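You operate a simulated robot arm through the tools that you are given. There is no shell and no other tool. Be economical: measure what you need, move in short steps, check, and stop when the job is done.

The job below is to be done with a simulated two-armed robot. You get a single attempt, and the scene is never put back.

JOB
Pick up the brown reel with the earliest date from the top of the orange bench with one hand, pass it to the other hand and put it on the low shelf of the long grey table.

It is judged by the outcome, as a careful person would: the job done as asked, and still so three seconds after it is handed in. It fails if anything else is knocked over, pushed out of place, dropped, spilled or broken.

ROBOT AND FRAMES
Two 7-joint arms with two-finger grippers on one trunk, on a base that drives. Base frame: it is fixed to the floor where the robot stands at the start and does not move with it; the origin is under the middle of the robot, x ahead of it, y to its left, z up; the surface under the hand at the start is at about z = 76. Readings come in cm, rad, newtons and seconds.
The left shoulder is at the start at [5.1, 17.5, 117.7], the right one opposite. With the tool pointing down near the work surface each hand reaches from about 10 to 84 cm from the robot's upright axis, wherever it stands, measured 20 degrees to its own side. Places, roughly: low shelf of the long grey table [130, 120, 30]. Payload 2.94 kg a hand.
The TCP of each hand is the grasp point between the finger pads, 3 cm short of the fingertips. In the tool frame z runs along the fingers and y along their closing line. The gripper opens to 13.8 cm. The gripper's body begins 10.9 cm behind the TCP.
Orientation is told as [roll, pitch, yaw] about the base's x, y, z axes, in that order, counted from this pose: with the fingers straight down and closing along the base's y, the tool's x points along the base's -x, its y along +y and its z along -z.

CONTROLS
- The arms move only by the tool drive_tool. It takes "left_steps", "right_steps" or both (then of equal length, played together; a hand with none holds still); each is a list that holds one entry, the list of rows, each a list of 7 numbers: the shift along the tool's x, y, z in units of 400 mm (1.0 is 400 mm), then the turn, a rotation vector about the tool's x, y, z in units of 120 degrees (1.0 is 120 degrees), then the closure, from 0 (fully open) to 1 (shut). In form: [[[tx, ty, tz, rx, ry, rz, gripper], ...]]. A call has 1 to 12 rows; each row is the pose to reach, as a shift and turn from the pose commanded when the call began, along the tool's axes at that moment. A call with a number of a shift or a turn outside -1 to 1 is refused whole. Each row takes 0.2 s and may step no farther than 5 cm and 0.15 rad from the row before; otherwise, or with a gripper value out of range, the whole call is refused. A pose out of reach is approached as far as the arm can. The call stops where the force on the tool passes 40 N (or 10 N more than at its start, if that is more) or the arm is blocked; 0.2 s more then pass. Each finger halts on what it meets, pressing with about 40 N; the grip force reading is that of the motor and also rises with nothing between the fingers. The clock runs only during rows and for 0.2 s after the last one: add rows that repeat a pose to give the fingers time. The reply holds the time, the measured pose of the TCP, the force on the tool along the base axes, the opening and the grip force, in the units named above and with some noise, with the torque about the TCP (base axes, N m) and any sound that the robot's microphone picked up.
- Cameras (640 x 400 px; columns grow to the right, rows downward): "scene" is now at [9.94, 3.43, 165.45]; the picture's right is [0.68, -0.74, -0.00], its down [-0.60, -0.55, -0.58] and it looks along [0.43, 0.40, -0.81] (base axes); focal length 273 px, centre (320, 200). "left" rides on the left gripper at [7.1, -1.9, -14.6] in its tool frame; the picture's right is [0.26, 0.96, 0.00], its down [-0.85, 0.23, -0.48] and it looks along [-0.46, 0.13, 0.88] (tool axes); focal length 280 px, centre (320, 200). "right" rides on the right gripper at [7.1, 1.9, -14.6] in its tool frame; the picture's right is [-0.26, 0.96, 0.00], its down [-0.85, -0.23, -0.48] and it looks along [-0.46, -0.12, 0.88] (tool axes); focal length 280 px, centre (320, 200). There is no depth. A picture from a camera that has moved, and an enlarged one, comes with that camera's place and axes in the base frame and with its lens. The place of the scene camera against the robot may be out by one fixed shift of up to 2.5 cm in any direction.
- capture(camera): a new picture of that camera. No time passes.
- lift_body(by): slides the trunk up (or, below 0, down) by that many cm; the arms and the scene camera ride with it, the base frame stays. It gives what a move gives, with no picture.
- steer(legs): drives the robot by 1 to 6 legs, each [ahead, turn to the left] in cm and rad, along the robot's own axes; the way and the turn of a leg run together, so that a leg with both is an arc; at most 150 cm and 3.142 rad a leg. The arms and the cameras ride along, it lands a little off, and it stops where it bumps. It gives what a move gives.
- pan_tilt(pan, tilt): turns the head with the scene camera to pan (to the left, within 2.094 rad either way) and tilt (down, from -0.506 to 1.204), counted from straight ahead of the robot. It gives what a move gives.
- close_up(camera, box): a new picture of the part [left, top, right, bottom] of that camera's present view, enlarged. No time passes.
- finish_job(): hands the job in; it is judged then, once.

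Go step by step. Nothing tells you exact positions but the pictures and the camera data: compare them with the known pose of the tool, close in by small moves and look again before you grip or let go. The budget is 120 turns and 108 pictures, counting those below and the enlarged ones. Unless the task says otherwise, let go and move clear before handing in, and close with one line.

The tools are called after "Request:" as name(argument=value, ...) on one line, values as JSON. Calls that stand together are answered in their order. drive_tool: Moves the arms, as the interface text tells. Its arguments: {"type":"object","properties":{"left_steps":{"type":"array","items":{"type":"array","items":{"type":"array","items":{"type":"number"}}}},"right_steps":{"type":"array","items":{"type":"array","items":{"type":"array","items":{"type":"number"}}}}},"required":[]} The other tools are called the same way: lift_body (by) slides the trunk up or down; steer (legs) drives the base; pan_tilt (pan, tilt) turns the head that bears the scene camera; capture (camera) takes a picture; close_up (camera, box) takes an enlarged picture of a part of a camera's view; finish_job () hands the job in.

At the start:

```text
time: 0.0
left_ee_pos: [43.31, 55.85, 102.42]
left_orientation: [0.0, 0.0, -0.002]
left_wrist_force: [0.1, -0.4, 0.4]
left_moment: [0.01, -0.04, -0.01]
left_opening: 13.81
left_grip_force: 0.0
right_ee_pos: [50.82, 5.25, 104.28]
right_orientation: [0.0, 0.0, 0.0]
right_wrist_force: [0.3, -0.1, 0.4]
right_moment: [0.0, -0.03, 0.02]
right_opening: 13.8
right_grip_force: 0.0
trunk travel left (down, up): [-35.0, 38.4]
robot x, y, heading: [-0.05, 0.48, -0.003]
head pan, tilt: [0.744, 0.946]
```

scene: 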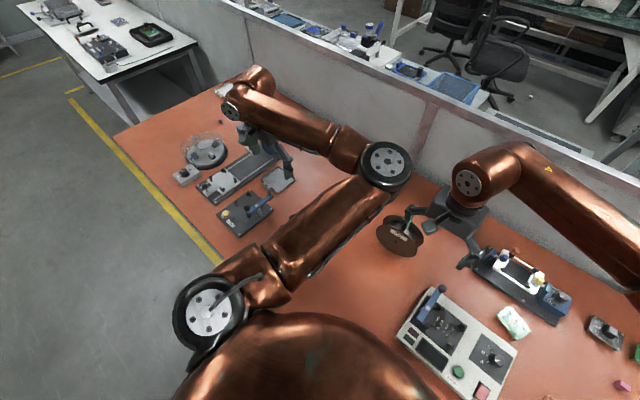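
right: 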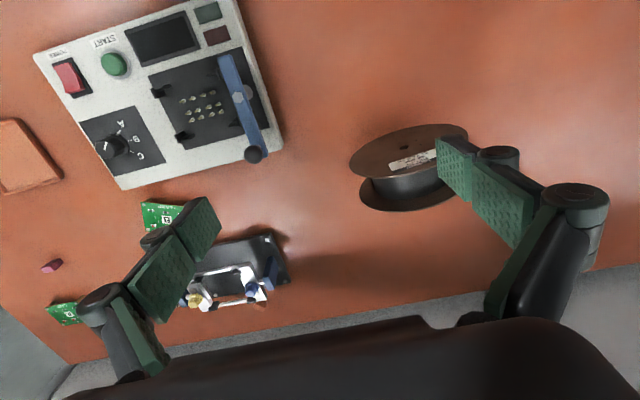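
left: 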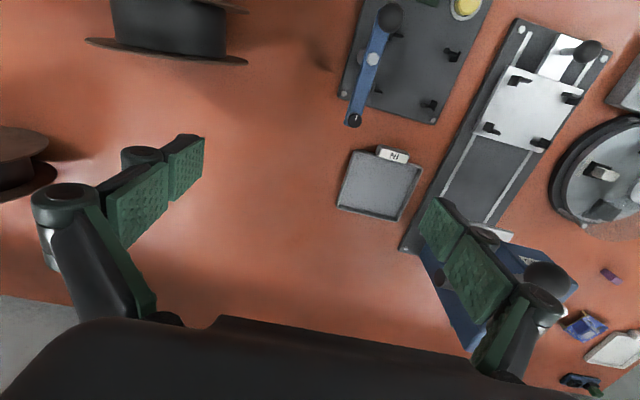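

I see one brown reel between the arms and another one in the left hand's view. I will take close-ups to find all the reels and read their dates.

Request:
close_up(camera="right", box=[340, 110, 480, 220])

Request:
close_up(camera="scene", box=[340, 180, 480, 270])

Request:
close_up(camera="left", box=[0, 0, 260, 200])

```text
3.64 times, centred on (410, 165) of right
camera zoom: at [43.68, 7.11, 118.8], right [0.26, 0.96, 0.0], down [0.85, -0.23, 0.48], along [0.46, -0.12, -0.88], focal length 1020 px, centre (-7, 327)
```

zoom: 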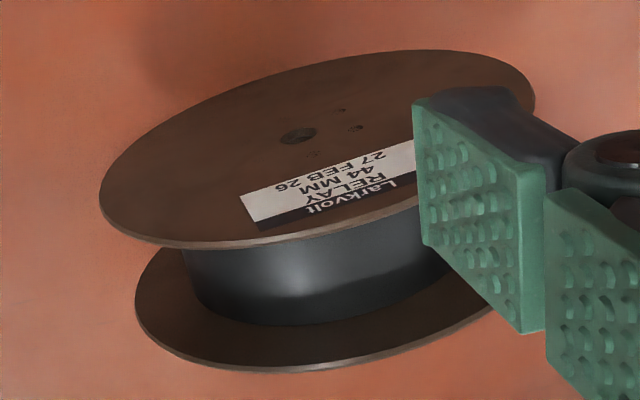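

```text
4.44 times, centred on (410, 225) of scene
camera zoom: at [9.94, 3.43, 165.45], right [0.68, -0.74, 0.0], down [-0.6, -0.55, -0.58], along [0.43, 0.4, -0.81], focal length 1214 px, centre (-80, 89)
```

zoom: 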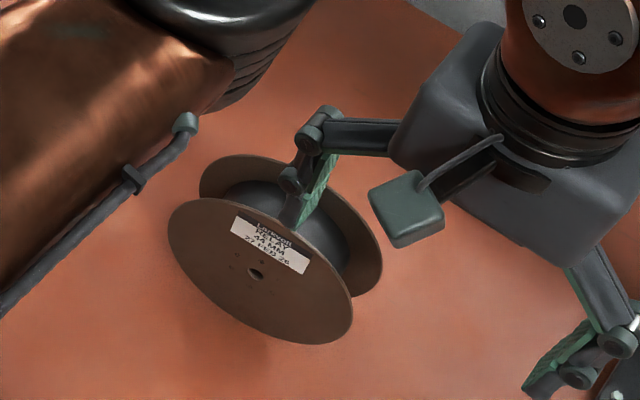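

```text
2.00 times, centred on (130, 100) of left
camera zoom: at [36.18, 54.06, 116.94], right [-0.26, 0.97, 0.0], down [0.85, 0.23, 0.48], along [0.46, 0.12, -0.88], focal length 561 px, centre (700, 400)
```

zoom: 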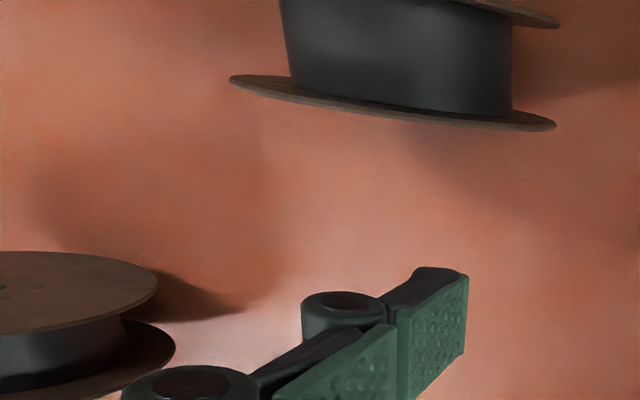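

Reel A (27 FEB 26) is near (58, 16). A second reel, near (40, 37), is hidden under the left arm. I will pull the left hand back and up so its camera can see that one.

Request:
drive_tool(left_steps=[[[0.08, -0.02, -0.06, 0, 0, 0, 0], [0.16, -0.04, -0.12, 0, 0, 0, 0], [0.24, -0.06, -0.18, 0, 0, 0, 0], [0.32, -0.08, -0.24, 0, 0, 0, 0], [0.4, -0.1, -0.3, 0, 0, 0, 0]]])

Request:
capture(camera="left")

Request:
capture(camera="scene")

```text
time: 1.2
left_ee_pos: [27.14, 51.72, 114.17]
left_orientation: [0.002, -0.002, -0.002]
left_wrist_force: [-0.6, 0.4, 0.7]
left_moment: [-0.01, 0.0, 0.0]
left_opening: 13.79
left_grip_force: 0.0
right_ee_pos: [50.66, 5.08, 104.31]
right_orientation: [0.0, 0.0, 0.0]
right_wrist_force: [-0.9, 0.6, 0.2]
right_moment: [0.0, -0.01, -0.02]
right_opening: 13.78
right_grip_force: 0.0
trunk travel left (down, up): [-35.0, 38.4]
robot x, y, heading: [0.05, 0.2, -0.001]
head pan, tilt: [0.744, 0.946]
```

```text
101 pictures are left
camera left: at [20.06, 49.92, 128.75], right [-0.26, 0.97, 0.0], down [0.85, 0.23, 0.48], along [0.46, 0.12, -0.88], focal length 280 px, centre (320, 200)
```

left: 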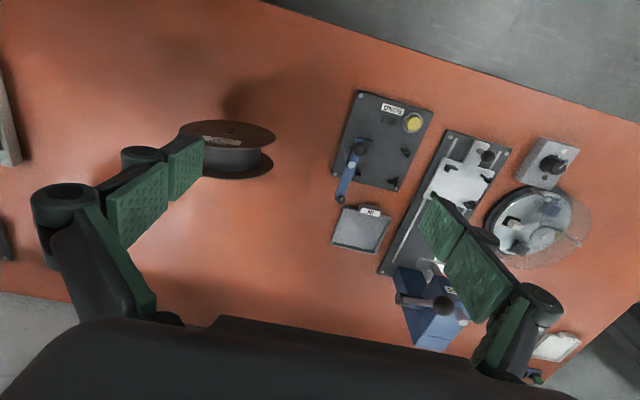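

```text
100 pictures are left
camera scene: at [9.83, 3.43, 165.47], right [0.68, -0.74, 0.0], down [-0.6, -0.55, -0.58], along [0.43, 0.4, -0.81], focal length 273 px, centre (320, 200)
```

scene: 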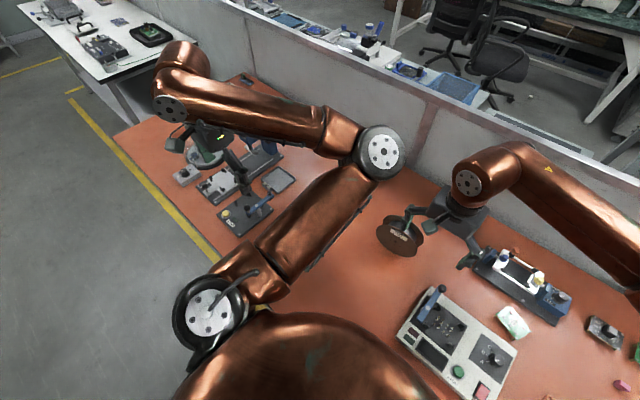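

Request:
close_up(camera="left", box=[170, 110, 282, 180])

Request:
capture(camera="right")

Request:
pan_tilt(pan=-0.7, tilt=0.9)

Request:
capture(camera="scene")

```text
5.71 times, centred on (226, 145) of left
camera zoom: at [20.06, 49.92, 128.75], right [-0.26, 0.97, 0.0], down [0.85, 0.23, 0.48], along [0.46, 0.12, -0.88], focal length 1602 px, centre (857, 514)
```

zoom: 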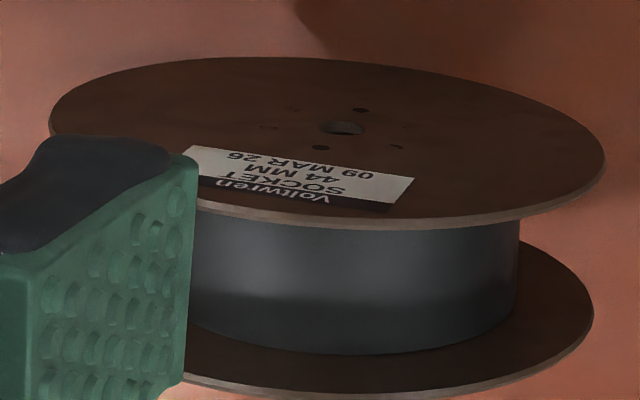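

```text
98 pictures are left
camera right: at [43.6, 7.1, 118.85], right [0.26, 0.96, 0.0], down [0.85, -0.23, 0.48], along [0.46, -0.12, -0.88], focal length 280 px, centre (320, 200)
```

right: 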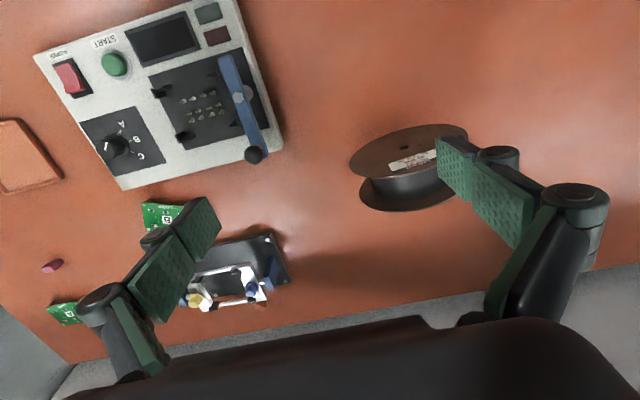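

```text
time: 2.8
left_ee_pos: [27.3, 51.73, 114.08]
left_orientation: [0.002, 0.0, -0.001]
left_wrist_force: [-0.1, -0.4, -0.2]
left_moment: [-0.04, -0.03, -0.01]
left_opening: 13.82
left_grip_force: 0.1
right_ee_pos: [50.74, 5.24, 104.21]
right_orientation: [0.0, 0.001, -0.001]
right_wrist_force: [0.5, -0.2, -0.3]
right_moment: [0.02, 0.03, -0.02]
right_opening: 13.79
right_grip_force: 0.1
trunk travel left (down, up): [-35.0, 38.4]
robot x, y, heading: [-0.26, 0.06, -0.001]
head pan, tilt: [-0.7, 0.901]
```

```text
97 pictures are left
camera scene: at [10.35, -6.36, 165.79], right [-0.64, -0.77, 0.0], down [-0.6, 0.5, -0.62], along [0.48, -0.4, -0.78], focal length 273 px, centre (320, 200)
```

scene: 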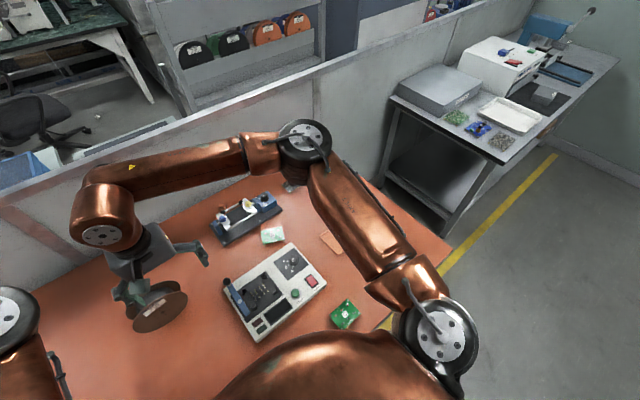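

Reel B reads 09 MAR 26 and reel A reads 27 FEB 26. I will check the rest of the bench for more reels and look for the long grey table.

Request:
pan_tilt(pan=0.0, tilt=1.1)

Request:
capture(camera="scene")

Request:
pan_tilt(pan=0.6, tilt=0.4)

Request:
capture(camera="scene")

Request:
pan_tilt(pan=1.4, tilt=0.6)

Request:
capture(camera="scene")

```text
time: 3.8
left_ee_pos: [27.17, 51.74, 114.19]
left_orientation: [0.0, 0.001, -0.002]
left_wrist_force: [-1.1, -0.7, 0.7]
left_moment: [0.03, 0.02, -0.02]
left_opening: 13.81
left_grip_force: 0.1
right_ee_pos: [50.82, 5.38, 104.25]
right_orientation: [-0.001, 0.0, 0.0]
right_wrist_force: [0.6, -0.7, -0.6]
right_moment: [-0.01, 0.03, -0.01]
right_opening: 13.78
right_grip_force: 0.1
trunk travel left (down, up): [-35.0, 38.4]
robot x, y, heading: [-0.06, -0.11, -0.002]
head pan, tilt: [0.0, 1.1]
```

```text
96 pictures are left
camera scene: at [10.88, -1.51, 164.41], right [0.0, -1.0, 0.0], down [-0.89, 0.0, -0.45], along [0.45, 0.0, -0.89], focal length 273 px, centre (320, 200)
```

scene: 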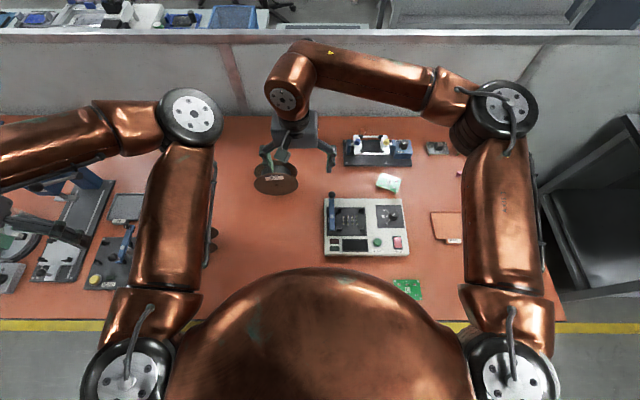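

```text
time: 4.9
left_ee_pos: [27.3, 51.78, 114.15]
left_orientation: [0.0, -0.001, -0.002]
left_wrist_force: [-0.9, -1.0, 0.2]
left_moment: [0.0, -0.01, 0.02]
left_opening: 13.77
left_grip_force: 0.0
right_ee_pos: [50.8, 5.21, 104.27]
right_orientation: [0.0, 0.0, -0.001]
right_wrist_force: [-0.1, -0.6, 0.3]
right_moment: [0.02, 0.0, 0.0]
right_opening: 13.81
right_grip_force: 0.1
trunk travel left (down, up): [-35.0, 38.4]
robot x, y, heading: [0.14, -0.07, 0.002]
head pan, tilt: [0.6, 0.4]
```

```text
95 pictures are left
camera scene: at [12.22, 3.72, 170.08], right [0.56, -0.83, 0.0], down [-0.32, -0.22, -0.92], along [0.76, 0.52, -0.39], focal length 273 px, centre (320, 200)
```

scene: 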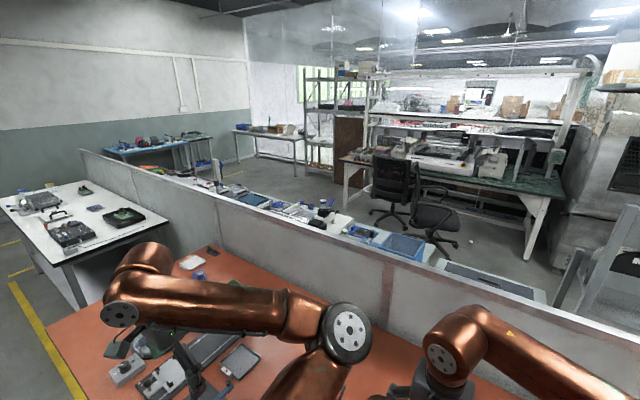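

```text
time: 6.0
left_ee_pos: [27.33, 51.82, 114.19]
left_orientation: [0.0, 0.0, -0.002]
left_wrist_force: [-0.3, 0.2, 0.5]
left_moment: [-0.01, 0.04, -0.01]
left_opening: 13.83
left_grip_force: 0.2
right_ee_pos: [50.81, 5.1, 104.32]
right_orientation: [0.0, -0.002, -0.001]
right_wrist_force: [0.4, 0.1, 0.2]
right_moment: [0.0, 0.0, -0.01]
right_opening: 13.8
right_grip_force: 0.1
trunk travel left (down, up): [-35.0, 38.4]
robot x, y, heading: [-0.04, -0.02, 0.001]
head pan, tilt: [1.4, 0.6]
```

```text
94 pictures are left
camera scene: at [6.08, 7.2, 168.27], right [0.99, -0.17, 0.0], down [-0.1, -0.56, -0.83], along [0.14, 0.81, -0.56], focal length 273 px, centre (320, 200)
```

scene: 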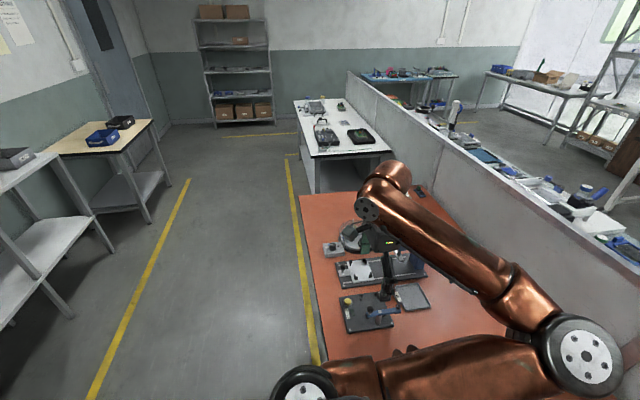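

The long grey table stands behind the partition, so I'll have to drive round. Reel A (27 FEB 26, about 16 cm across at about (58,16)) is the one I need. Its flange is too wide to grip, so I plan to straddle its hub with the left hand from the left side, nearly level and with the camera up. First I clear the right arm and yaw the left hand.

Request:
drive_tool(right_steps=[[[0.02, -0.05, -0.03, 0, 0, 0, 0], [0.04, -0.1, -0.06, 0, 0, 0, 0], [0.07, -0.18, -0.1, 0, 0, 0, 0], [0.1, -0.26, -0.14, 0, 0, 0, 0], [0.13, -0.34, -0.18, 0, 0, 0, 0], [0.16, -0.42, -0.22, 0, 0, 0, 0], [0.19, -0.5, -0.25, 0, 0, 0, 0], [0.22, -0.56, -0.25, 0, 0, 0, 0], [0.25, -0.62, -0.25, 0, 0, 0, 0], [0.25, -0.62, -0.25, 0, 0, 0, 0], [0.25, -0.62, -0.25, 0, 0, 0, 0], [0.25, -0.62, -0.25, 0, 0, 0, 0]]], left_steps=[[[-0.048, 0, 0, 0, 0, -0.0625, 0], [-0.096, 0, 0, 0, 0, -0.125, 0], [-0.144, 0, 0, 0, 0, -0.1875, 0], [-0.192, 0, 0, 0, 0, -0.25, 0], [-0.24, 0, 0, 0, 0, -0.3125, 0], [-0.288, 0, 0, 0, 0, -0.375, 0], [-0.336, 0, 0, 0, 0, -0.4375, 0], [-0.384, 0, 0, 0, 0, -0.5, 0], [-0.432, 0, 0, 0, 0, -0.5625, 0], [-0.48, 0, 0, 0, 0, -0.625, 0], [-0.528, 0, 0, 0, 0, -0.6875, 0], [-0.575, 0, 0, 0, 0, -0.75, 0]]])

Request:
capture(camera="left")

Request:
pan_tilt(pan=0.4, tilt=0.95)

Request:
capture(camera="scene")

```text
time: 8.6
left_ee_pos: [50.23, 51.88, 114.23]
left_orientation: [-0.001, 0.0, 1.566]
left_wrist_force: [-0.3, 0.4, -0.4]
left_moment: [0.0, -0.01, -0.01]
left_opening: 13.8
left_grip_force: 0.0
right_ee_pos: [40.68, -19.66, 114.17]
right_orientation: [-0.001, 0.001, -0.001]
right_wrist_force: [-0.2, 0.0, 0.4]
right_moment: [-0.03, 0.02, -0.01]
right_opening: 13.79
right_grip_force: 0.1
trunk travel left (down, up): [-35.0, 38.4]
robot x, y, heading: [-0.19, 0.06, 0.001]
head pan, tilt: [1.4, 0.6]
```

```text
93 pictures are left
camera left: at [52.08, 44.95, 128.88], right [-0.97, -0.26, 0.0], down [-0.23, 0.85, 0.48], along [-0.12, 0.46, -0.88], focal length 280 px, centre (320, 200)
```

left: 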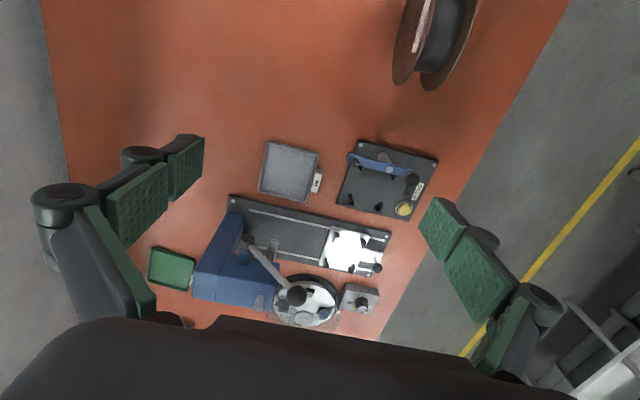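

```text
time: 9.9
left_ee_pos: [50.1, 51.98, 114.42]
left_orientation: [-0.001, -0.002, 1.562]
left_wrist_force: [0.2, 0.3, 0.0]
left_moment: [-0.01, 0.04, -0.02]
left_opening: 13.79
left_grip_force: 0.1
right_ee_pos: [40.6, -19.65, 114.36]
right_orientation: [0.001, 0.0, 0.001]
right_wrist_force: [1.6, -0.4, -0.5]
right_moment: [0.01, 0.0, 0.0]
right_opening: 13.81
right_grip_force: 0.0
trunk travel left (down, up): [-35.0, 38.4]
robot x, y, heading: [0.1, -0.23, -0.0]
head pan, tilt: [0.4, 0.949]
```

```text
92 pictures are left
camera scene: at [11.27, 1.3, 165.43], right [0.39, -0.92, 0.0], down [-0.75, -0.32, -0.58], along [0.54, 0.23, -0.81], focal length 273 px, centre (320, 200)
```

scene: 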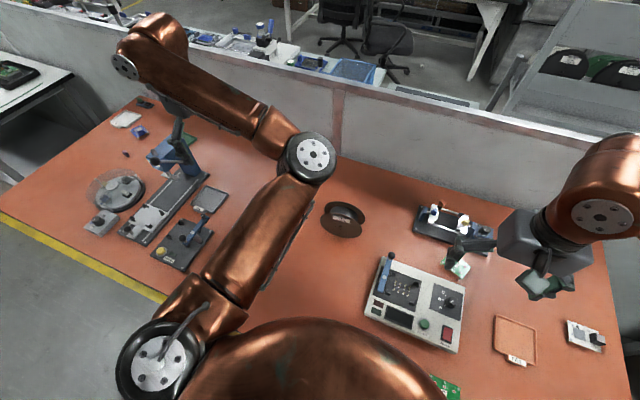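

Request:
drive_tool(left_steps=[[[0.03, -0.017, 0.02, 0, 0.054, 0, 0], [0.06, -0.033, 0.04, 0, 0.108, 0, 0], [0.08, -0.05, 0.06, 0, 0.162, 0, 0], [0.1, -0.067, 0.08, 0, 0.216, 0, 0], [0.12, -0.083, 0.1, 0, 0.27, 0, 0], [0.14, -0.1, 0.12, 0, 0.325, 0, 0], [0.15, -0.117, 0.14, 0, 0.38, 0, 0], [0.16, -0.133, 0.16, 0, 0.434, 0, 0], [0.17, -0.15, 0.18, 0, 0.488, 0, 0], [0.175, -0.167, 0.2, 0, 0.542, 0, 0], [0.175, -0.183, 0.22, 0, 0.596, 0, 0], [0.175, -0.2, 0.24, 0, 0.65, 0, 0]]])

Request:
capture(camera="left")

Request:
capture(camera="scene")

```text
time: 12.5
left_ee_pos: [43.97, 37.75, 101.86]
left_orientation: [-0.056, 1.324, 1.527]
left_wrist_force: [-1.6, -0.4, 0.1]
left_moment: [0.04, 0.01, 0.04]
left_opening: 13.81
left_grip_force: 0.1
left hand out of reach, approached as far as the arm can: row 1, 2, 3, 4, 5, 6, 7, 8, 9, 10, 11, 12
right_ee_pos: [40.48, -19.71, 114.31]
right_orientation: [0.001, -0.002, 0.001]
right_wrist_force: [-0.9, 0.4, -0.3]
right_moment: [0.02, -0.07, 0.0]
right_opening: 13.79
right_grip_force: 0.1
trunk travel left (down, up): [-35.0, 38.4]
robot x, y, heading: [0.13, 0.09, 0.002]
head pan, tilt: [0.4, 0.949]
```

```text
91 pictures are left
camera left: at [45.71, 50.28, 112.22], right [-0.97, -0.07, 0.24], down [-0.23, 0.67, -0.71], along [-0.11, -0.74, -0.66], focal length 280 px, centre (320, 200)
```

left: 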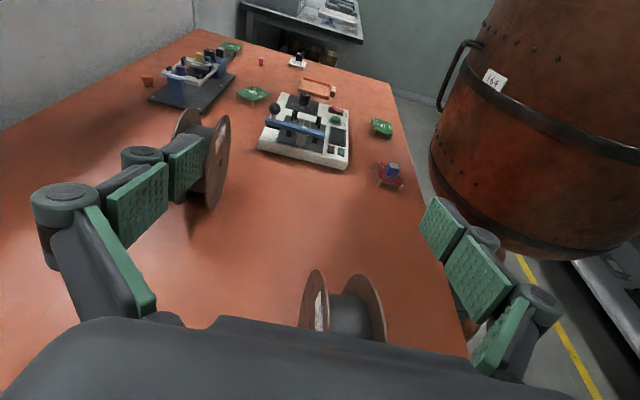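

```text
90 pictures are left
camera scene: at [11.03, 1.22, 165.47], right [0.39, -0.92, 0.0], down [-0.75, -0.32, -0.58], along [0.54, 0.23, -0.81], focal length 273 px, centre (320, 200)
```

scene: 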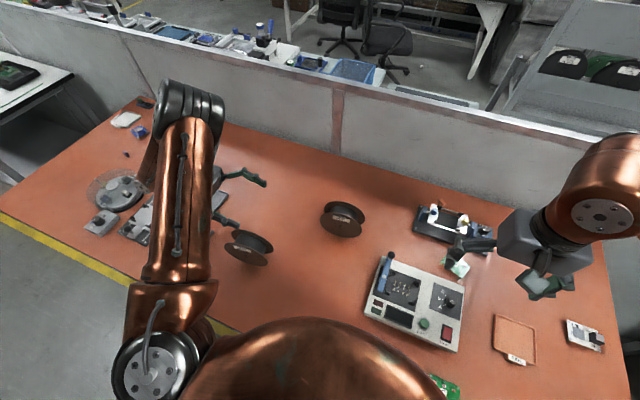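

The reels actually stand upright on their rims with the axis horizontal, so a top-down pinch across both flanges will work well. I'll take close-ups to measure reel A.

Request:
close_up(camera="left", box=[140, 90, 268, 220])

Request:
close_up(camera="scene", box=[300, 185, 390, 250])

```text
3.08 times, centred on (204, 155) of left
camera zoom: at [45.71, 50.28, 112.22], right [-0.97, -0.07, 0.24], down [-0.23, 0.67, -0.71], along [-0.11, -0.74, -0.66], focal length 863 px, centre (677, 338)
```

zoom: 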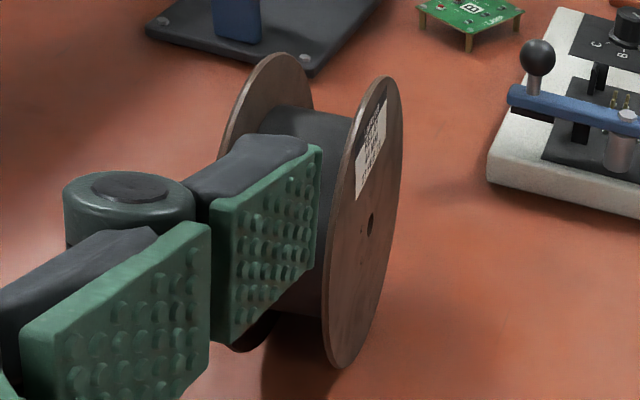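

```text
6.15 times, centred on (345, 218) of scene
camera zoom: at [11.03, 1.22, 165.47], right [0.39, -0.92, 0.0], down [-0.75, -0.32, -0.58], along [0.54, 0.23, -0.81], focal length 1681 px, centre (166, 92)
```

zoom: 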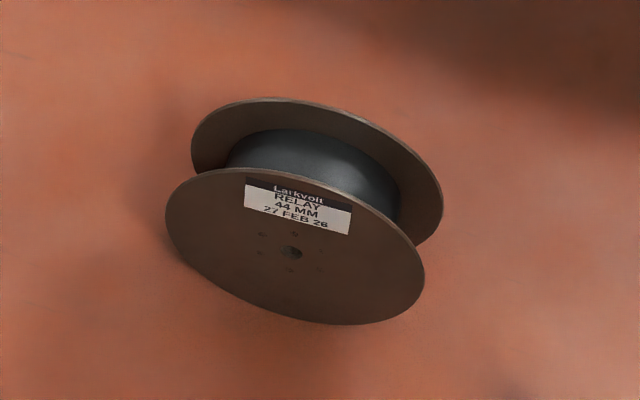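

Reel A stands at about (59.7, 15.1), rim radius 7.6, width 5, with its axis nearly along x. The right hand will pinch it from above across the flanges, and the left hand, already near level, will receive it from the side. I now bring the right hand above it with a +90° yaw.

Request:
drive_tool(right_steps=[[[-0.04, 0.0725, 0.01, 0, 0, -0.0625, 0], [-0.08, 0.145, 0.02, 0, 0, -0.125, 0], [-0.12, 0.2175, 0.03, 0, 0, -0.1875, 0], [-0.16, 0.29, 0.04, 0, 0, -0.25, 0], [-0.2, 0.3625, 0.05, 0, 0, -0.3125, 0], [-0.24, 0.435, 0.06, 0, 0, -0.375, 0], [-0.28, 0.5075, 0.07, 0, 0, -0.4375, 0], [-0.32, 0.58, 0.08, 0, 0, -0.5, 0], [-0.36, 0.6525, 0.09, 0, 0, -0.5625, 0], [-0.4, 0.725, 0.1, 0, 0, -0.625, 0], [-0.44, 0.7975, 0.11, 0, 0, -0.6875, 0], [-0.48, 0.87, 0.12, 0, 0, -0.75, 0]]])

Request:
capture(camera="right")

Request:
capture(camera="scene")

Request:
capture(camera="left")

```text
time: 15.1
left_ee_pos: [44.33, 38.71, 101.23]
left_orientation: [-0.043, 1.331, 1.537]
left_wrist_force: [-0.7, 1.5, 0.6]
left_moment: [-0.06, 0.02, 0.02]
left_opening: 13.81
left_grip_force: 0.0
right_ee_pos: [46.72, 9.83, 114.81]
right_orientation: [-0.068, -0.034, 1.298]
right_wrist_force: [-0.6, 1.0, -0.4]
right_moment: [-0.1, 0.0, -0.03]
right_opening: 13.8
right_grip_force: 0.0
right hand out of reach, approached as far as the arm can: row 9, 10, 11, 12
trunk travel left (down, up): [-35.0, 38.4]
robot x, y, heading: [0.1, 0.21, 0.004]
head pan, tilt: [0.4, 0.949]
```

```text
87 pictures are left
camera right: at [41.84, 3.25, 128.97], right [-0.86, 0.52, -0.05], down [0.42, 0.75, 0.52], along [0.31, 0.42, -0.85], focal length 280 px, centre (320, 200)
```

right: 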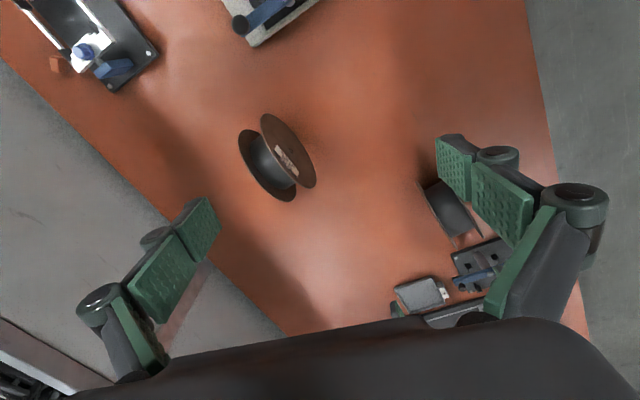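

```text
86 pictures are left
camera scene: at [11.41, 2.61, 165.43], right [0.39, -0.92, 0.01], down [-0.75, -0.32, -0.58], along [0.54, 0.22, -0.82], focal length 273 px, centre (320, 200)
```

scene: 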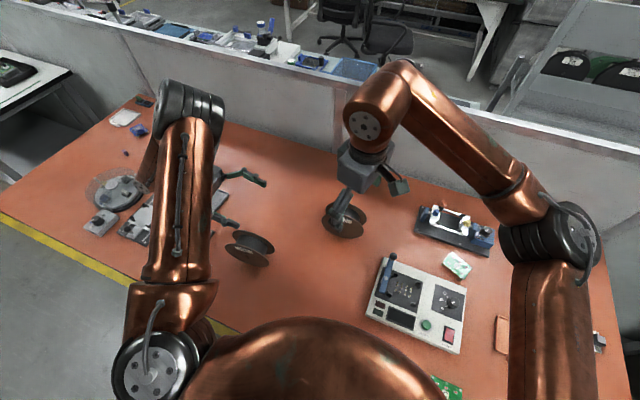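

```text
85 pictures are left
camera left: at [45.96, 51.25, 111.66], right [-0.97, -0.07, 0.24], down [-0.23, 0.66, -0.71], along [-0.11, -0.75, -0.66], focal length 280 px, centre (320, 200)
```

left: 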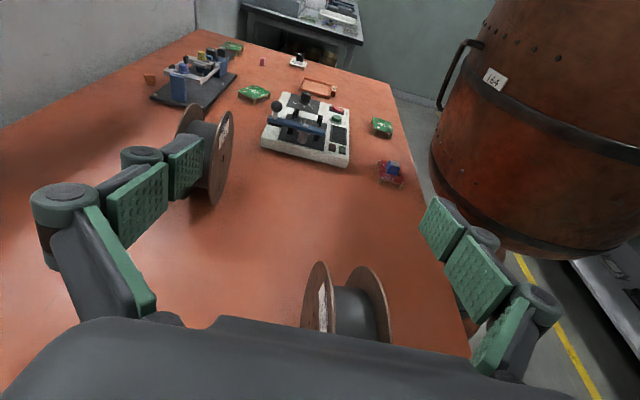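

The +90° yaw is out of reach there, so I'll turn the right hand back and try −90° instead.

Request:
drive_tool(right_steps=[[[0, 0, 0, 0, 0, 0.0625, 0], [0, 0, 0, 0, 0, 0.125, 0], [0, 0, 0, 0, 0, 0.1875, 0], [0, 0, 0, 0, 0, 0.25, 0], [0, 0, 0, 0, 0, 0.3125, 0], [0, 0, 0, 0, 0, 0.375, 0], [0, 0, 0, 0, 0, 0.4375, 0], [0, 0, 0, 0, 0, 0.5, 0], [0, 0, 0, 0, 0, 0.5625, 0], [0, 0, 0, 0, 0, 0.625, 0], [0, 0, 0, 0, 0, 0.6875, 0], [0, 0, 0, 0, 0, 0.75, 0]]])

Request:
drive_tool(right_steps=[[[0, 0, 0, 0, 0, 0.0625, 0], [0, 0, 0, 0, 0, 0.125, 0], [0, 0, 0, 0, 0, 0.1875, 0], [0, 0, 0, 0, 0, 0.25, 0], [0, 0, 0, 0, 0, 0.3125, 0], [0, 0, 0, 0, 0, 0.375, 0], [0, 0, 0, 0, 0, 0.4375, 0], [0, 0, 0, 0, 0, 0.5, 0], [0, 0, 0, 0, 0, 0.5625, 0], [0, 0, 0, 0, 0, 0.625, 0], [0, 0, 0, 0, 0, 0.6875, 0], [0, 0, 0, 0, 0, 0.75, 0]]])

Request:
capture(camera="right")

Request:
capture(camera="left")

```text
time: 17.7
left_ee_pos: [44.22, 37.92, 101.6]
left_orientation: [-0.051, 1.324, 1.531]
left_wrist_force: [-0.6, -0.6, -0.4]
left_moment: [0.0, 0.01, -0.02]
left_opening: 13.78
left_grip_force: 0.0
right_ee_pos: [46.68, 8.94, 114.86]
right_orientation: [0.043, -0.063, -0.279]
right_wrist_force: [0.8, 0.6, 0.8]
right_moment: [-0.01, -0.01, 0.03]
right_opening: 13.78
right_grip_force: 0.1
trunk travel left (down, up): [-35.0, 38.4]
robot x, y, heading: [0.13, 0.15, -0.001]
head pan, tilt: [0.4, 0.949]
```

```text
time: 20.3
left_ee_pos: [44.29, 37.77, 101.69]
left_orientation: [-0.05, 1.324, 1.533]
left_wrist_force: [0.1, 0.3, -0.1]
left_moment: [-0.01, 0.0, 0.03]
left_opening: 13.81
left_grip_force: 0.1
right_ee_pos: [46.76, 8.92, 114.82]
right_orientation: [0.064, 0.041, -1.849]
right_wrist_force: [0.4, 0.1, -0.7]
right_moment: [0.02, 0.0, 0.01]
right_opening: 13.8
right_grip_force: 0.2
trunk travel left (down, up): [-35.0, 38.4]
robot x, y, heading: [0.06, 0.2, 0.004]
head pan, tilt: [0.4, 0.949]
```

```text
84 pictures are left
camera right: at [49.45, 14.89, 129.73], right [0.85, -0.52, 0.05], down [-0.49, -0.76, 0.42], along [-0.18, -0.39, -0.9], focal length 280 px, centre (320, 200)
```

right: 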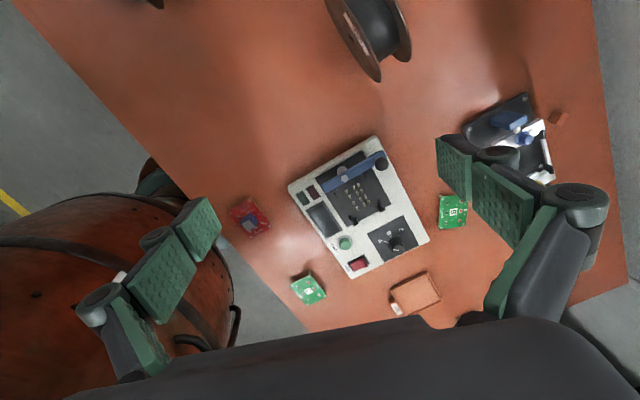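

```text
83 pictures are left
camera left: at [45.88, 50.4, 112.1], right [-0.97, -0.07, 0.24], down [-0.23, 0.67, -0.71], along [-0.11, -0.74, -0.66], focal length 280 px, centre (320, 200)
```

left: 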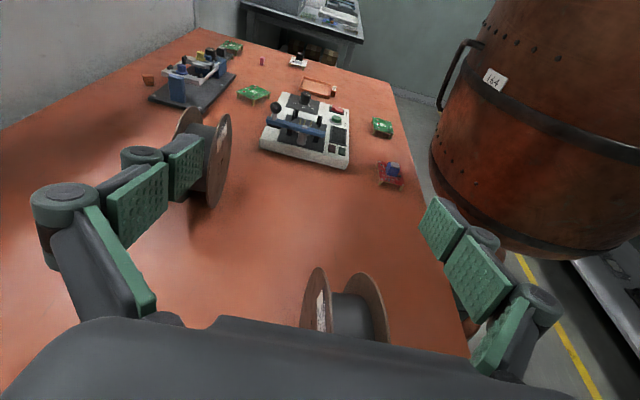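

Request:
drive_tool(right_steps=[[[0.042, 0.047, 0.025, 0.0064, -0.004, -0.035, 0], [0.084, 0.094, 0.05, 0.0128, -0.008, -0.07, 0], [0.126, 0.14, 0.075, 0.019, -0.012, -0.105, 0], [0.168, 0.187, 0.1, 0.0256, -0.016, -0.14, 0], [0.21, 0.234, 0.125, 0.032, -0.0203, -0.174, 0]]])

Request:
capture(camera="right")

Request:
capture(camera="left")

Request:
capture(camera="scene")

```text
time: 21.5
left_ee_pos: [44.34, 37.95, 101.64]
left_orientation: [-0.048, 1.324, 1.534]
left_wrist_force: [0.0, -0.2, 0.3]
left_moment: [-0.04, -0.02, 0.0]
left_opening: 13.8
left_grip_force: 0.0
right_ee_pos: [58.52, 14.82, 110.55]
right_orientation: [0.003, -0.014, -1.481]
right_wrist_force: [0.2, 0.2, 0.5]
right_moment: [-0.03, 0.02, 0.03]
right_opening: 13.79
right_grip_force: 0.0
trunk travel left (down, up): [-35.0, 38.4]
robot x, y, heading: [-0.2, -0.0, 0.0]
head pan, tilt: [0.4, 0.949]
```

```text
82 pictures are left
camera right: at [59.81, 22.19, 125.1], right [0.98, -0.18, 0.01], down [-0.16, -0.86, 0.49], along [-0.08, -0.48, -0.87], focal length 280 px, centre (320, 200)
```

right: 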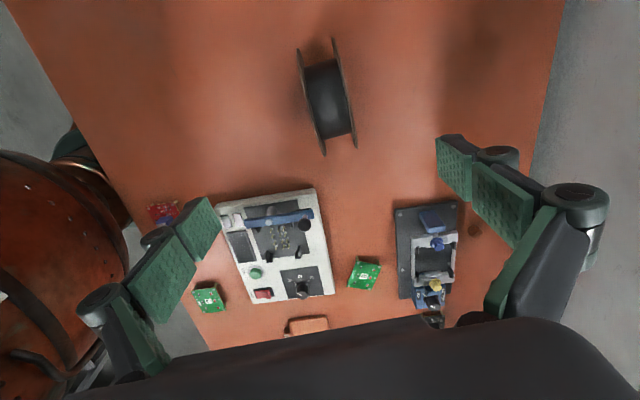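

```text
81 pictures are left
camera left: at [45.94, 50.51, 112.01], right [-0.97, -0.07, 0.24], down [-0.23, 0.67, -0.71], along [-0.11, -0.74, -0.66], focal length 280 px, centre (320, 200)
```

left: 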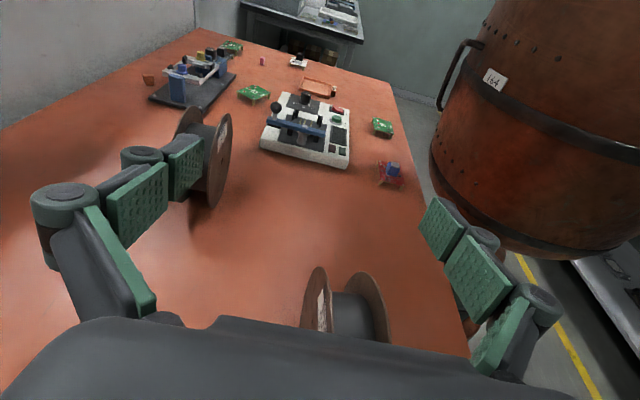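

```text
80 pictures are left
camera scene: at [11.37, 1.53, 165.42], right [0.39, -0.92, 0.0], down [-0.75, -0.32, -0.58], along [0.54, 0.23, -0.81], focal length 273 px, centre (320, 200)
```

scene: 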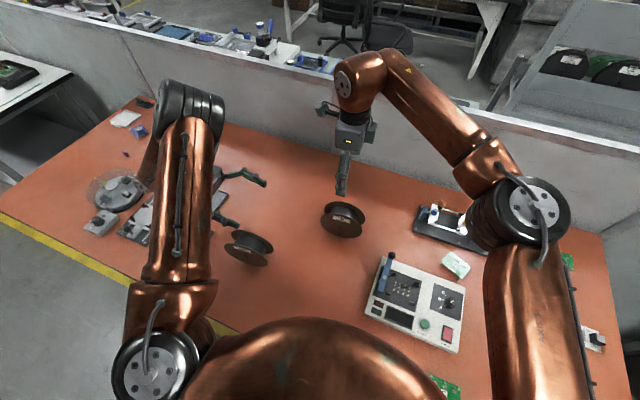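

Right hand is above the reel with the jaws straddling it. Reel centre is (59.95, 14.7). I'll descend to just above it and check.

Request:
drive_tool(right_steps=[[[-0.003, 0.018, 0.1, 0, 0, 0.01, 0], [-0.006, 0.0355, 0.2, 0, 0, 0.02, 0], [-0.006, 0.0355, 0.3, 0, 0, 0.02, 0], [-0.006, 0.0355, 0.39, 0, 0, 0.02, 0]]])

Request:
capture(camera="right")

Request:
capture(camera="left")

Request:
close_up(camera="scene", box=[290, 140, 410, 250])

```text
time: 22.5
left_ee_pos: [44.29, 37.95, 101.64]
left_orientation: [-0.047, 1.325, 1.536]
left_wrist_force: [0.4, -0.2, -0.3]
left_moment: [0.05, -0.01, -0.01]
left_opening: 13.79
left_grip_force: 0.0
right_ee_pos: [60.06, 14.25, 94.99]
right_orientation: [0.002, -0.015, -1.525]
right_wrist_force: [0.1, 0.5, -0.8]
right_moment: [-0.03, -0.02, -0.01]
right_opening: 13.8
right_grip_force: 0.0
trunk travel left (down, up): [-35.0, 38.4]
robot x, y, heading: [-0.04, 0.05, 0.001]
head pan, tilt: [0.4, 0.949]
```

```text
79 pictures are left
camera right: at [61.56, 21.54, 109.52], right [0.98, -0.22, 0.01], down [-0.19, -0.85, 0.49], along [-0.1, -0.48, -0.87], focal length 280 px, centre (320, 200)
```

right: 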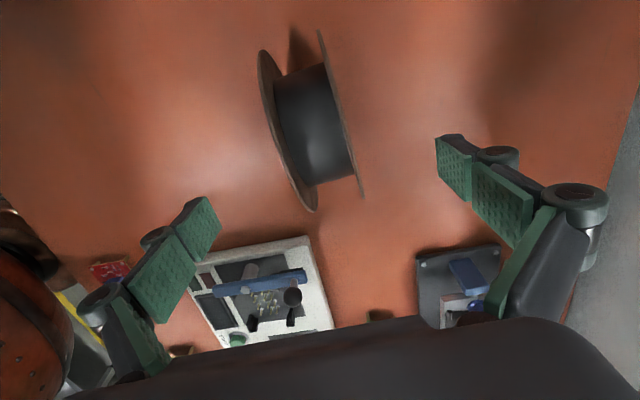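

```text
78 pictures are left
camera left: at [45.95, 50.44, 112.04], right [-0.97, -0.07, 0.24], down [-0.23, 0.67, -0.71], along [-0.11, -0.74, -0.66], focal length 280 px, centre (320, 200)
```

left: 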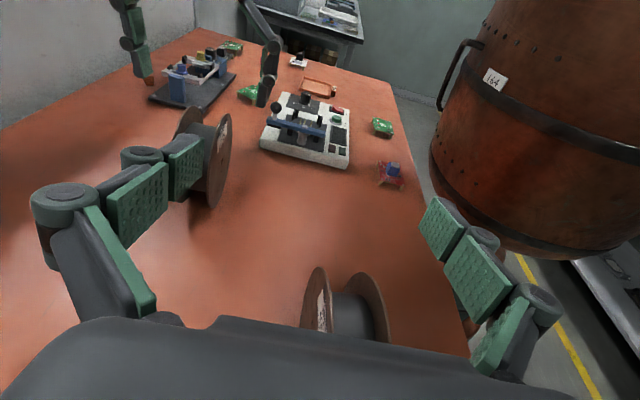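

```text
3.64 times, centred on (350, 195) of scene
camera zoom: at [11.37, 1.43, 165.42], right [0.39, -0.92, 0.0], down [-0.75, -0.32, -0.58], along [0.54, 0.23, -0.81], focal length 993 px, centre (211, 218)
```

zoom: 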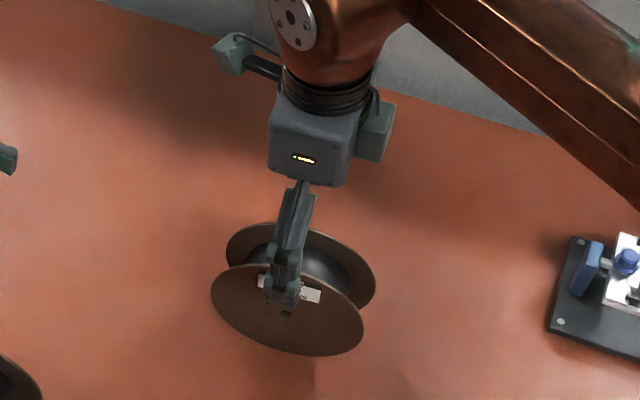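

Jaws are well centred over the reel (60, 14.3), with the yaw aligned. I'll descend to z≈88 and close.

Request:
drive_tool(right_steps=[[[0, 0, 0.1, 0, 0, 0, 0], [0, 0, 0.175, 0, 0, 0, 0], [0, 0, 0.175, 0, 0, 0, 0.3], [0, 0, 0.175, 0, 0, 0, 0.5], [0, 0, 0.175, 0, 0, 0, 0.55]]])

Request:
capture(camera="right")

Request:
capture(camera="left")

```text
time: 23.7
left_ee_pos: [44.29, 37.83, 101.68]
left_orientation: [-0.051, 1.325, 1.531]
left_wrist_force: [-0.5, -0.3, 0.5]
left_moment: [-0.03, -0.03, 0.01]
left_opening: 13.8
left_grip_force: 0.0
right_ee_pos: [59.95, 14.15, 87.99]
right_orientation: [0.003, -0.013, -1.526]
right_wrist_force: [0.4, 0.2, 1.0]
right_moment: [-0.03, 0.03, 0.02]
right_opening: 7.24
right_grip_force: 1.1
trunk travel left (down, up): [-35.0, 38.4]
robot x, y, heading: [0.16, -0.12, -0.001]
head pan, tilt: [0.4, 0.949]
```

```text
76 pictures are left
camera right: at [61.52, 21.47, 102.51], right [0.98, -0.22, 0.01], down [-0.19, -0.85, 0.49], along [-0.1, -0.48, -0.87], focal length 280 px, centre (320, 200)
```

right: 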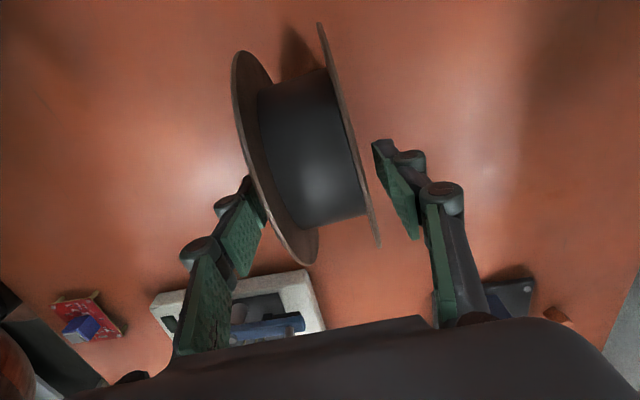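

```text
75 pictures are left
camera left: at [45.89, 50.4, 112.09], right [-0.97, -0.07, 0.24], down [-0.23, 0.67, -0.71], along [-0.11, -0.74, -0.66], focal length 280 px, centre (320, 200)
```

left: 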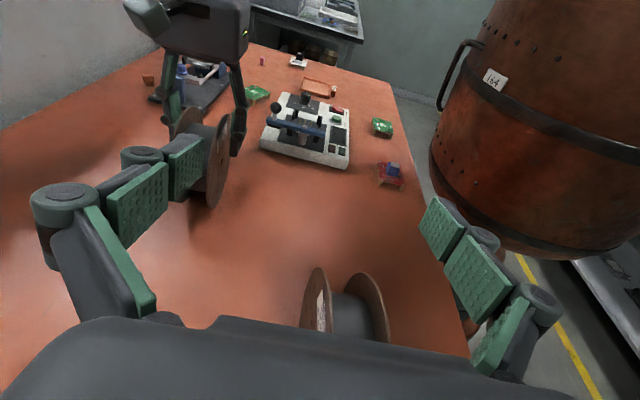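

The reel is centred between the pads. I'll close and check the grip.

Request:
drive_tool(right_steps=[[[0, 0, 0, 0, 0, 0, 0.62], [0, 0, 0, 0, 0, 0, 0.7], [0, 0, 0, 0, 0, 0, 0.8], [0, 0, 0, 0, 0, 0, 1], [0, 0, 0, 0, 0, 0, 1]]])

Request:
capture(camera="right")

```text
time: 24.9
left_ee_pos: [44.4, 37.86, 101.69]
left_orientation: [-0.049, 1.323, 1.532]
left_wrist_force: [-0.4, 0.3, 0.7]
left_moment: [0.0, 0.05, 0.0]
left_opening: 13.81
left_grip_force: 0.1
right_ee_pos: [59.96, 14.15, 88.05]
right_orientation: [0.004, -0.013, -1.526]
right_wrist_force: [-0.5, 0.8, 1.6]
right_moment: [0.02, -0.02, -0.01]
right_opening: 5.0
right_grip_force: 39.7
trunk travel left (down, up): [-35.0, 38.4]
robot x, y, heading: [0.2, -0.12, 0.004]
head pan, tilt: [0.4, 0.949]
```

```text
74 pictures are left
camera right: at [61.52, 21.48, 102.53], right [0.98, -0.22, 0.01], down [-0.19, -0.85, 0.49], along [-0.1, -0.48, -0.87], focal length 280 px, centre (320, 200)
```

right: 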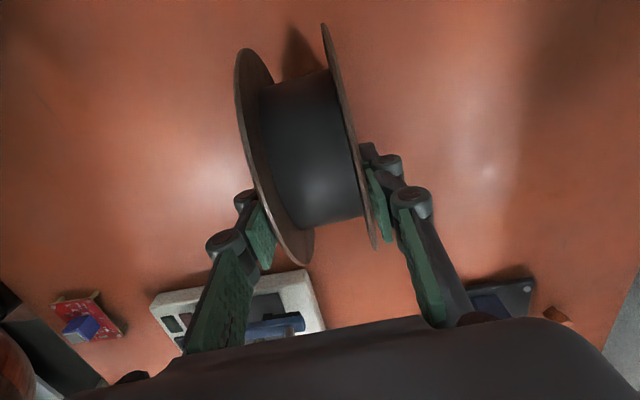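

Gripped at 5.0 cm. Lifting.

Request:
drive_tool(right_steps=[[[0, 0, -0.03, 0, 0, 0, 1], [0, 0, -0.1, 0, 0, 0, 1], [0, 0, -0.2, 0, 0, 0, 1], [0, 0, -0.3, 0, 0, 0, 1], [0, 0, -0.4, 0, 0, 0, 1], [0, 0, -0.5, 0, 0, 0, 1]]])

Request:
capture(camera="right")

Request:
capture(camera="left")

```text
time: 26.3
left_ee_pos: [44.26, 37.89, 101.78]
left_orientation: [-0.053, 1.325, 1.53]
left_wrist_force: [0.3, 0.1, -0.6]
left_moment: [0.01, -0.03, -0.01]
left_opening: 13.81
left_grip_force: 0.1
right_ee_pos: [59.8, 14.5, 108.32]
right_orientation: [0.002, -0.014, -1.522]
right_wrist_force: [-0.2, 1.6, -2.8]
right_moment: [-0.05, -0.04, -0.02]
right_opening: 5.02
right_grip_force: 40.3
trunk travel left (down, up): [-35.0, 38.4]
robot x, y, heading: [0.0, -0.22, 0.005]
head pan, tilt: [0.4, 0.949]
```

```text
73 pictures are left
camera right: at [61.37, 21.88, 122.89], right [0.98, -0.22, 0.01], down [-0.19, -0.85, 0.49], along [-0.1, -0.48, -0.87], focal length 280 px, centre (320, 200)
```

right: 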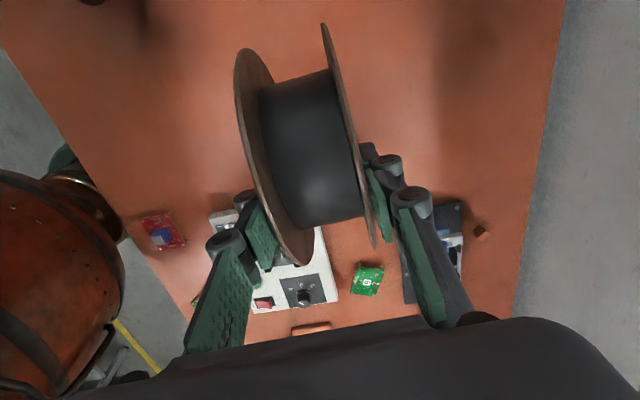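

```text
72 pictures are left
camera left: at [45.84, 50.44, 112.1], right [-0.97, -0.07, 0.24], down [-0.23, 0.67, -0.71], along [-0.11, -0.74, -0.66], focal length 280 px, centre (320, 200)
```

left: 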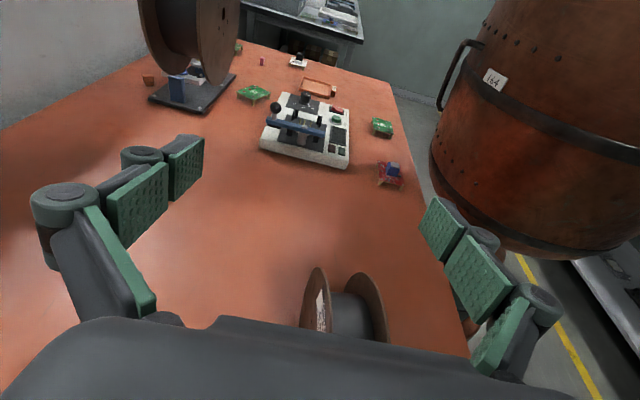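

The reel is held securely, about 0.3 kg. I'll bring it back to x≈44, in line with the left hand, for the handover.

Request:
drive_tool(right_steps=[[[0.005, -0.08, 0, 0, 0, 0, 1], [0.01, -0.16, 0, 0, 0, 0, 1], [0.013, -0.24, 0, 0, 0, 0, 1], [0.016, -0.32, 0, 0, 0, 0, 1], [0.019, -0.387, 0, 0, 0, 0, 1]]])

Request:
capture(camera="left")

Request:
capture(camera="scene")

```text
time: 27.5
left_ee_pos: [44.33, 37.89, 101.68]
left_orientation: [-0.051, 1.323, 1.532]
left_wrist_force: [0.1, -0.5, 0.0]
left_moment: [0.01, 0.0, 0.01]
left_opening: 13.82
left_grip_force: 0.0
right_ee_pos: [44.42, 14.65, 108.06]
right_orientation: [0.002, -0.015, -1.523]
right_wrist_force: [-0.5, -0.3, -1.5]
right_moment: [0.03, -0.06, 0.01]
right_opening: 4.99
right_grip_force: 39.2
trunk travel left (down, up): [-35.0, 38.4]
robot x, y, heading: [0.02, -0.05, 0.002]
head pan, tilt: [0.4, 0.949]
```

```text
71 pictures are left
camera left: at [45.87, 50.42, 112.1], right [-0.97, -0.07, 0.24], down [-0.23, 0.67, -0.71], along [-0.11, -0.74, -0.66], focal length 280 px, centre (320, 200)
```

left: 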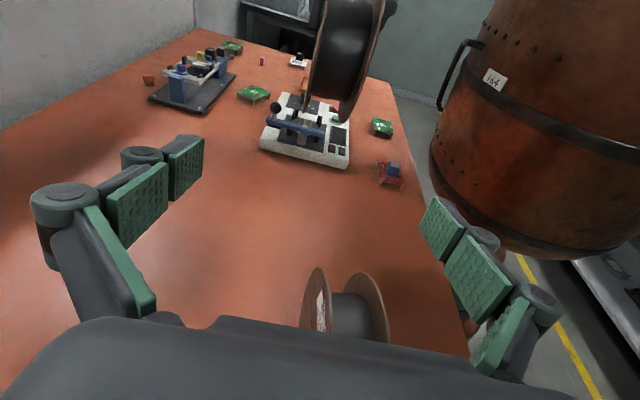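

```text
70 pictures are left
camera scene: at [11.25, 1.4, 165.43], right [0.39, -0.92, 0.0], down [-0.75, -0.32, -0.58], along [0.54, 0.23, -0.81], focal length 273 px, centre (320, 200)
```

scene: 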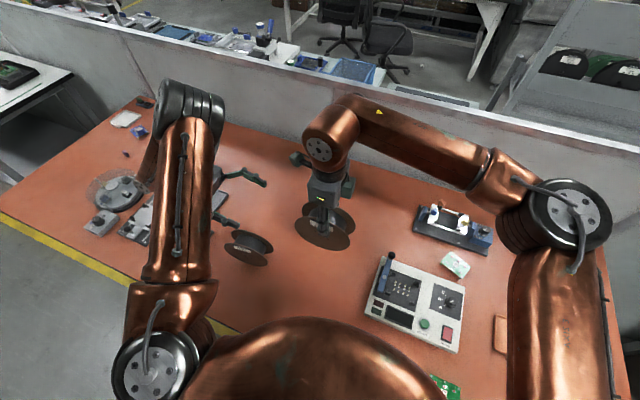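

Request:
drive_tool(left_steps=[[[0.025, 0, 0.096, 0, 0, 0, 0], [0.051, 0, 0.192, 0, 0, 0, 0], [0.07, 0, 0.265, 0, 0, 0, 0]]])

Request:
capture(camera="left")

Request:
capture(camera="right")

```text
time: 28.3
left_ee_pos: [42.93, 27.52, 102.88]
left_orientation: [-0.002, 1.355, 1.569]
left_wrist_force: [0.4, -0.2, 0.7]
left_moment: [0.01, -0.01, 0.01]
left_opening: 13.79
left_grip_force: 0.1
left hand out of reach, approached as far as the arm can: row 1, 2, 3
right_ee_pos: [44.38, 14.51, 108.2]
right_orientation: [0.003, -0.011, -1.525]
right_wrist_force: [0.0, -0.3, -1.8]
right_moment: [0.02, 0.0, -0.01]
right_opening: 5.01
right_grip_force: 39.9
trunk travel left (down, up): [-35.0, 38.4]
robot x, y, heading: [0.18, -0.07, 0.005]
head pan, tilt: [0.4, 0.949]
```

```text
69 pictures are left
camera left: at [44.91, 40.31, 112.89], right [-0.97, -0.06, 0.26], down [-0.23, 0.65, -0.73], along [-0.12, -0.76, -0.64], focal length 280 px, centre (320, 200)
```

left: 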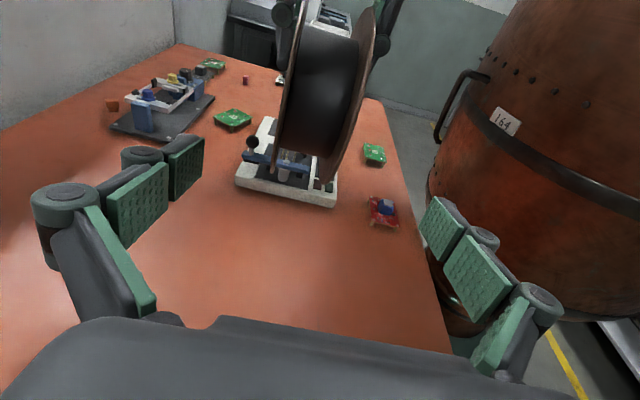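

```text
68 pictures are left
camera right: at [45.9, 21.86, 122.63], right [0.98, -0.22, 0.01], down [-0.19, -0.85, 0.49], along [-0.1, -0.48, -0.87], focal length 280 px, centre (320, 200)
```

right: 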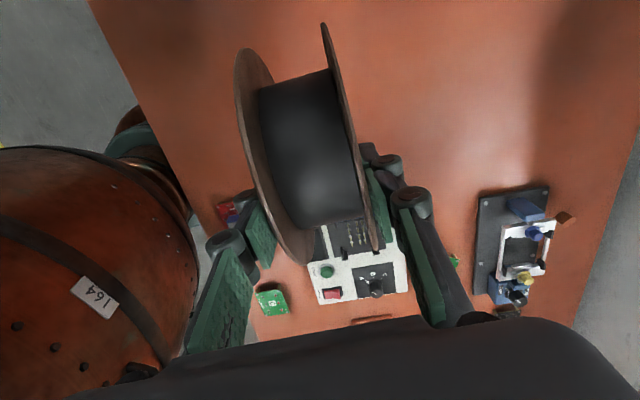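

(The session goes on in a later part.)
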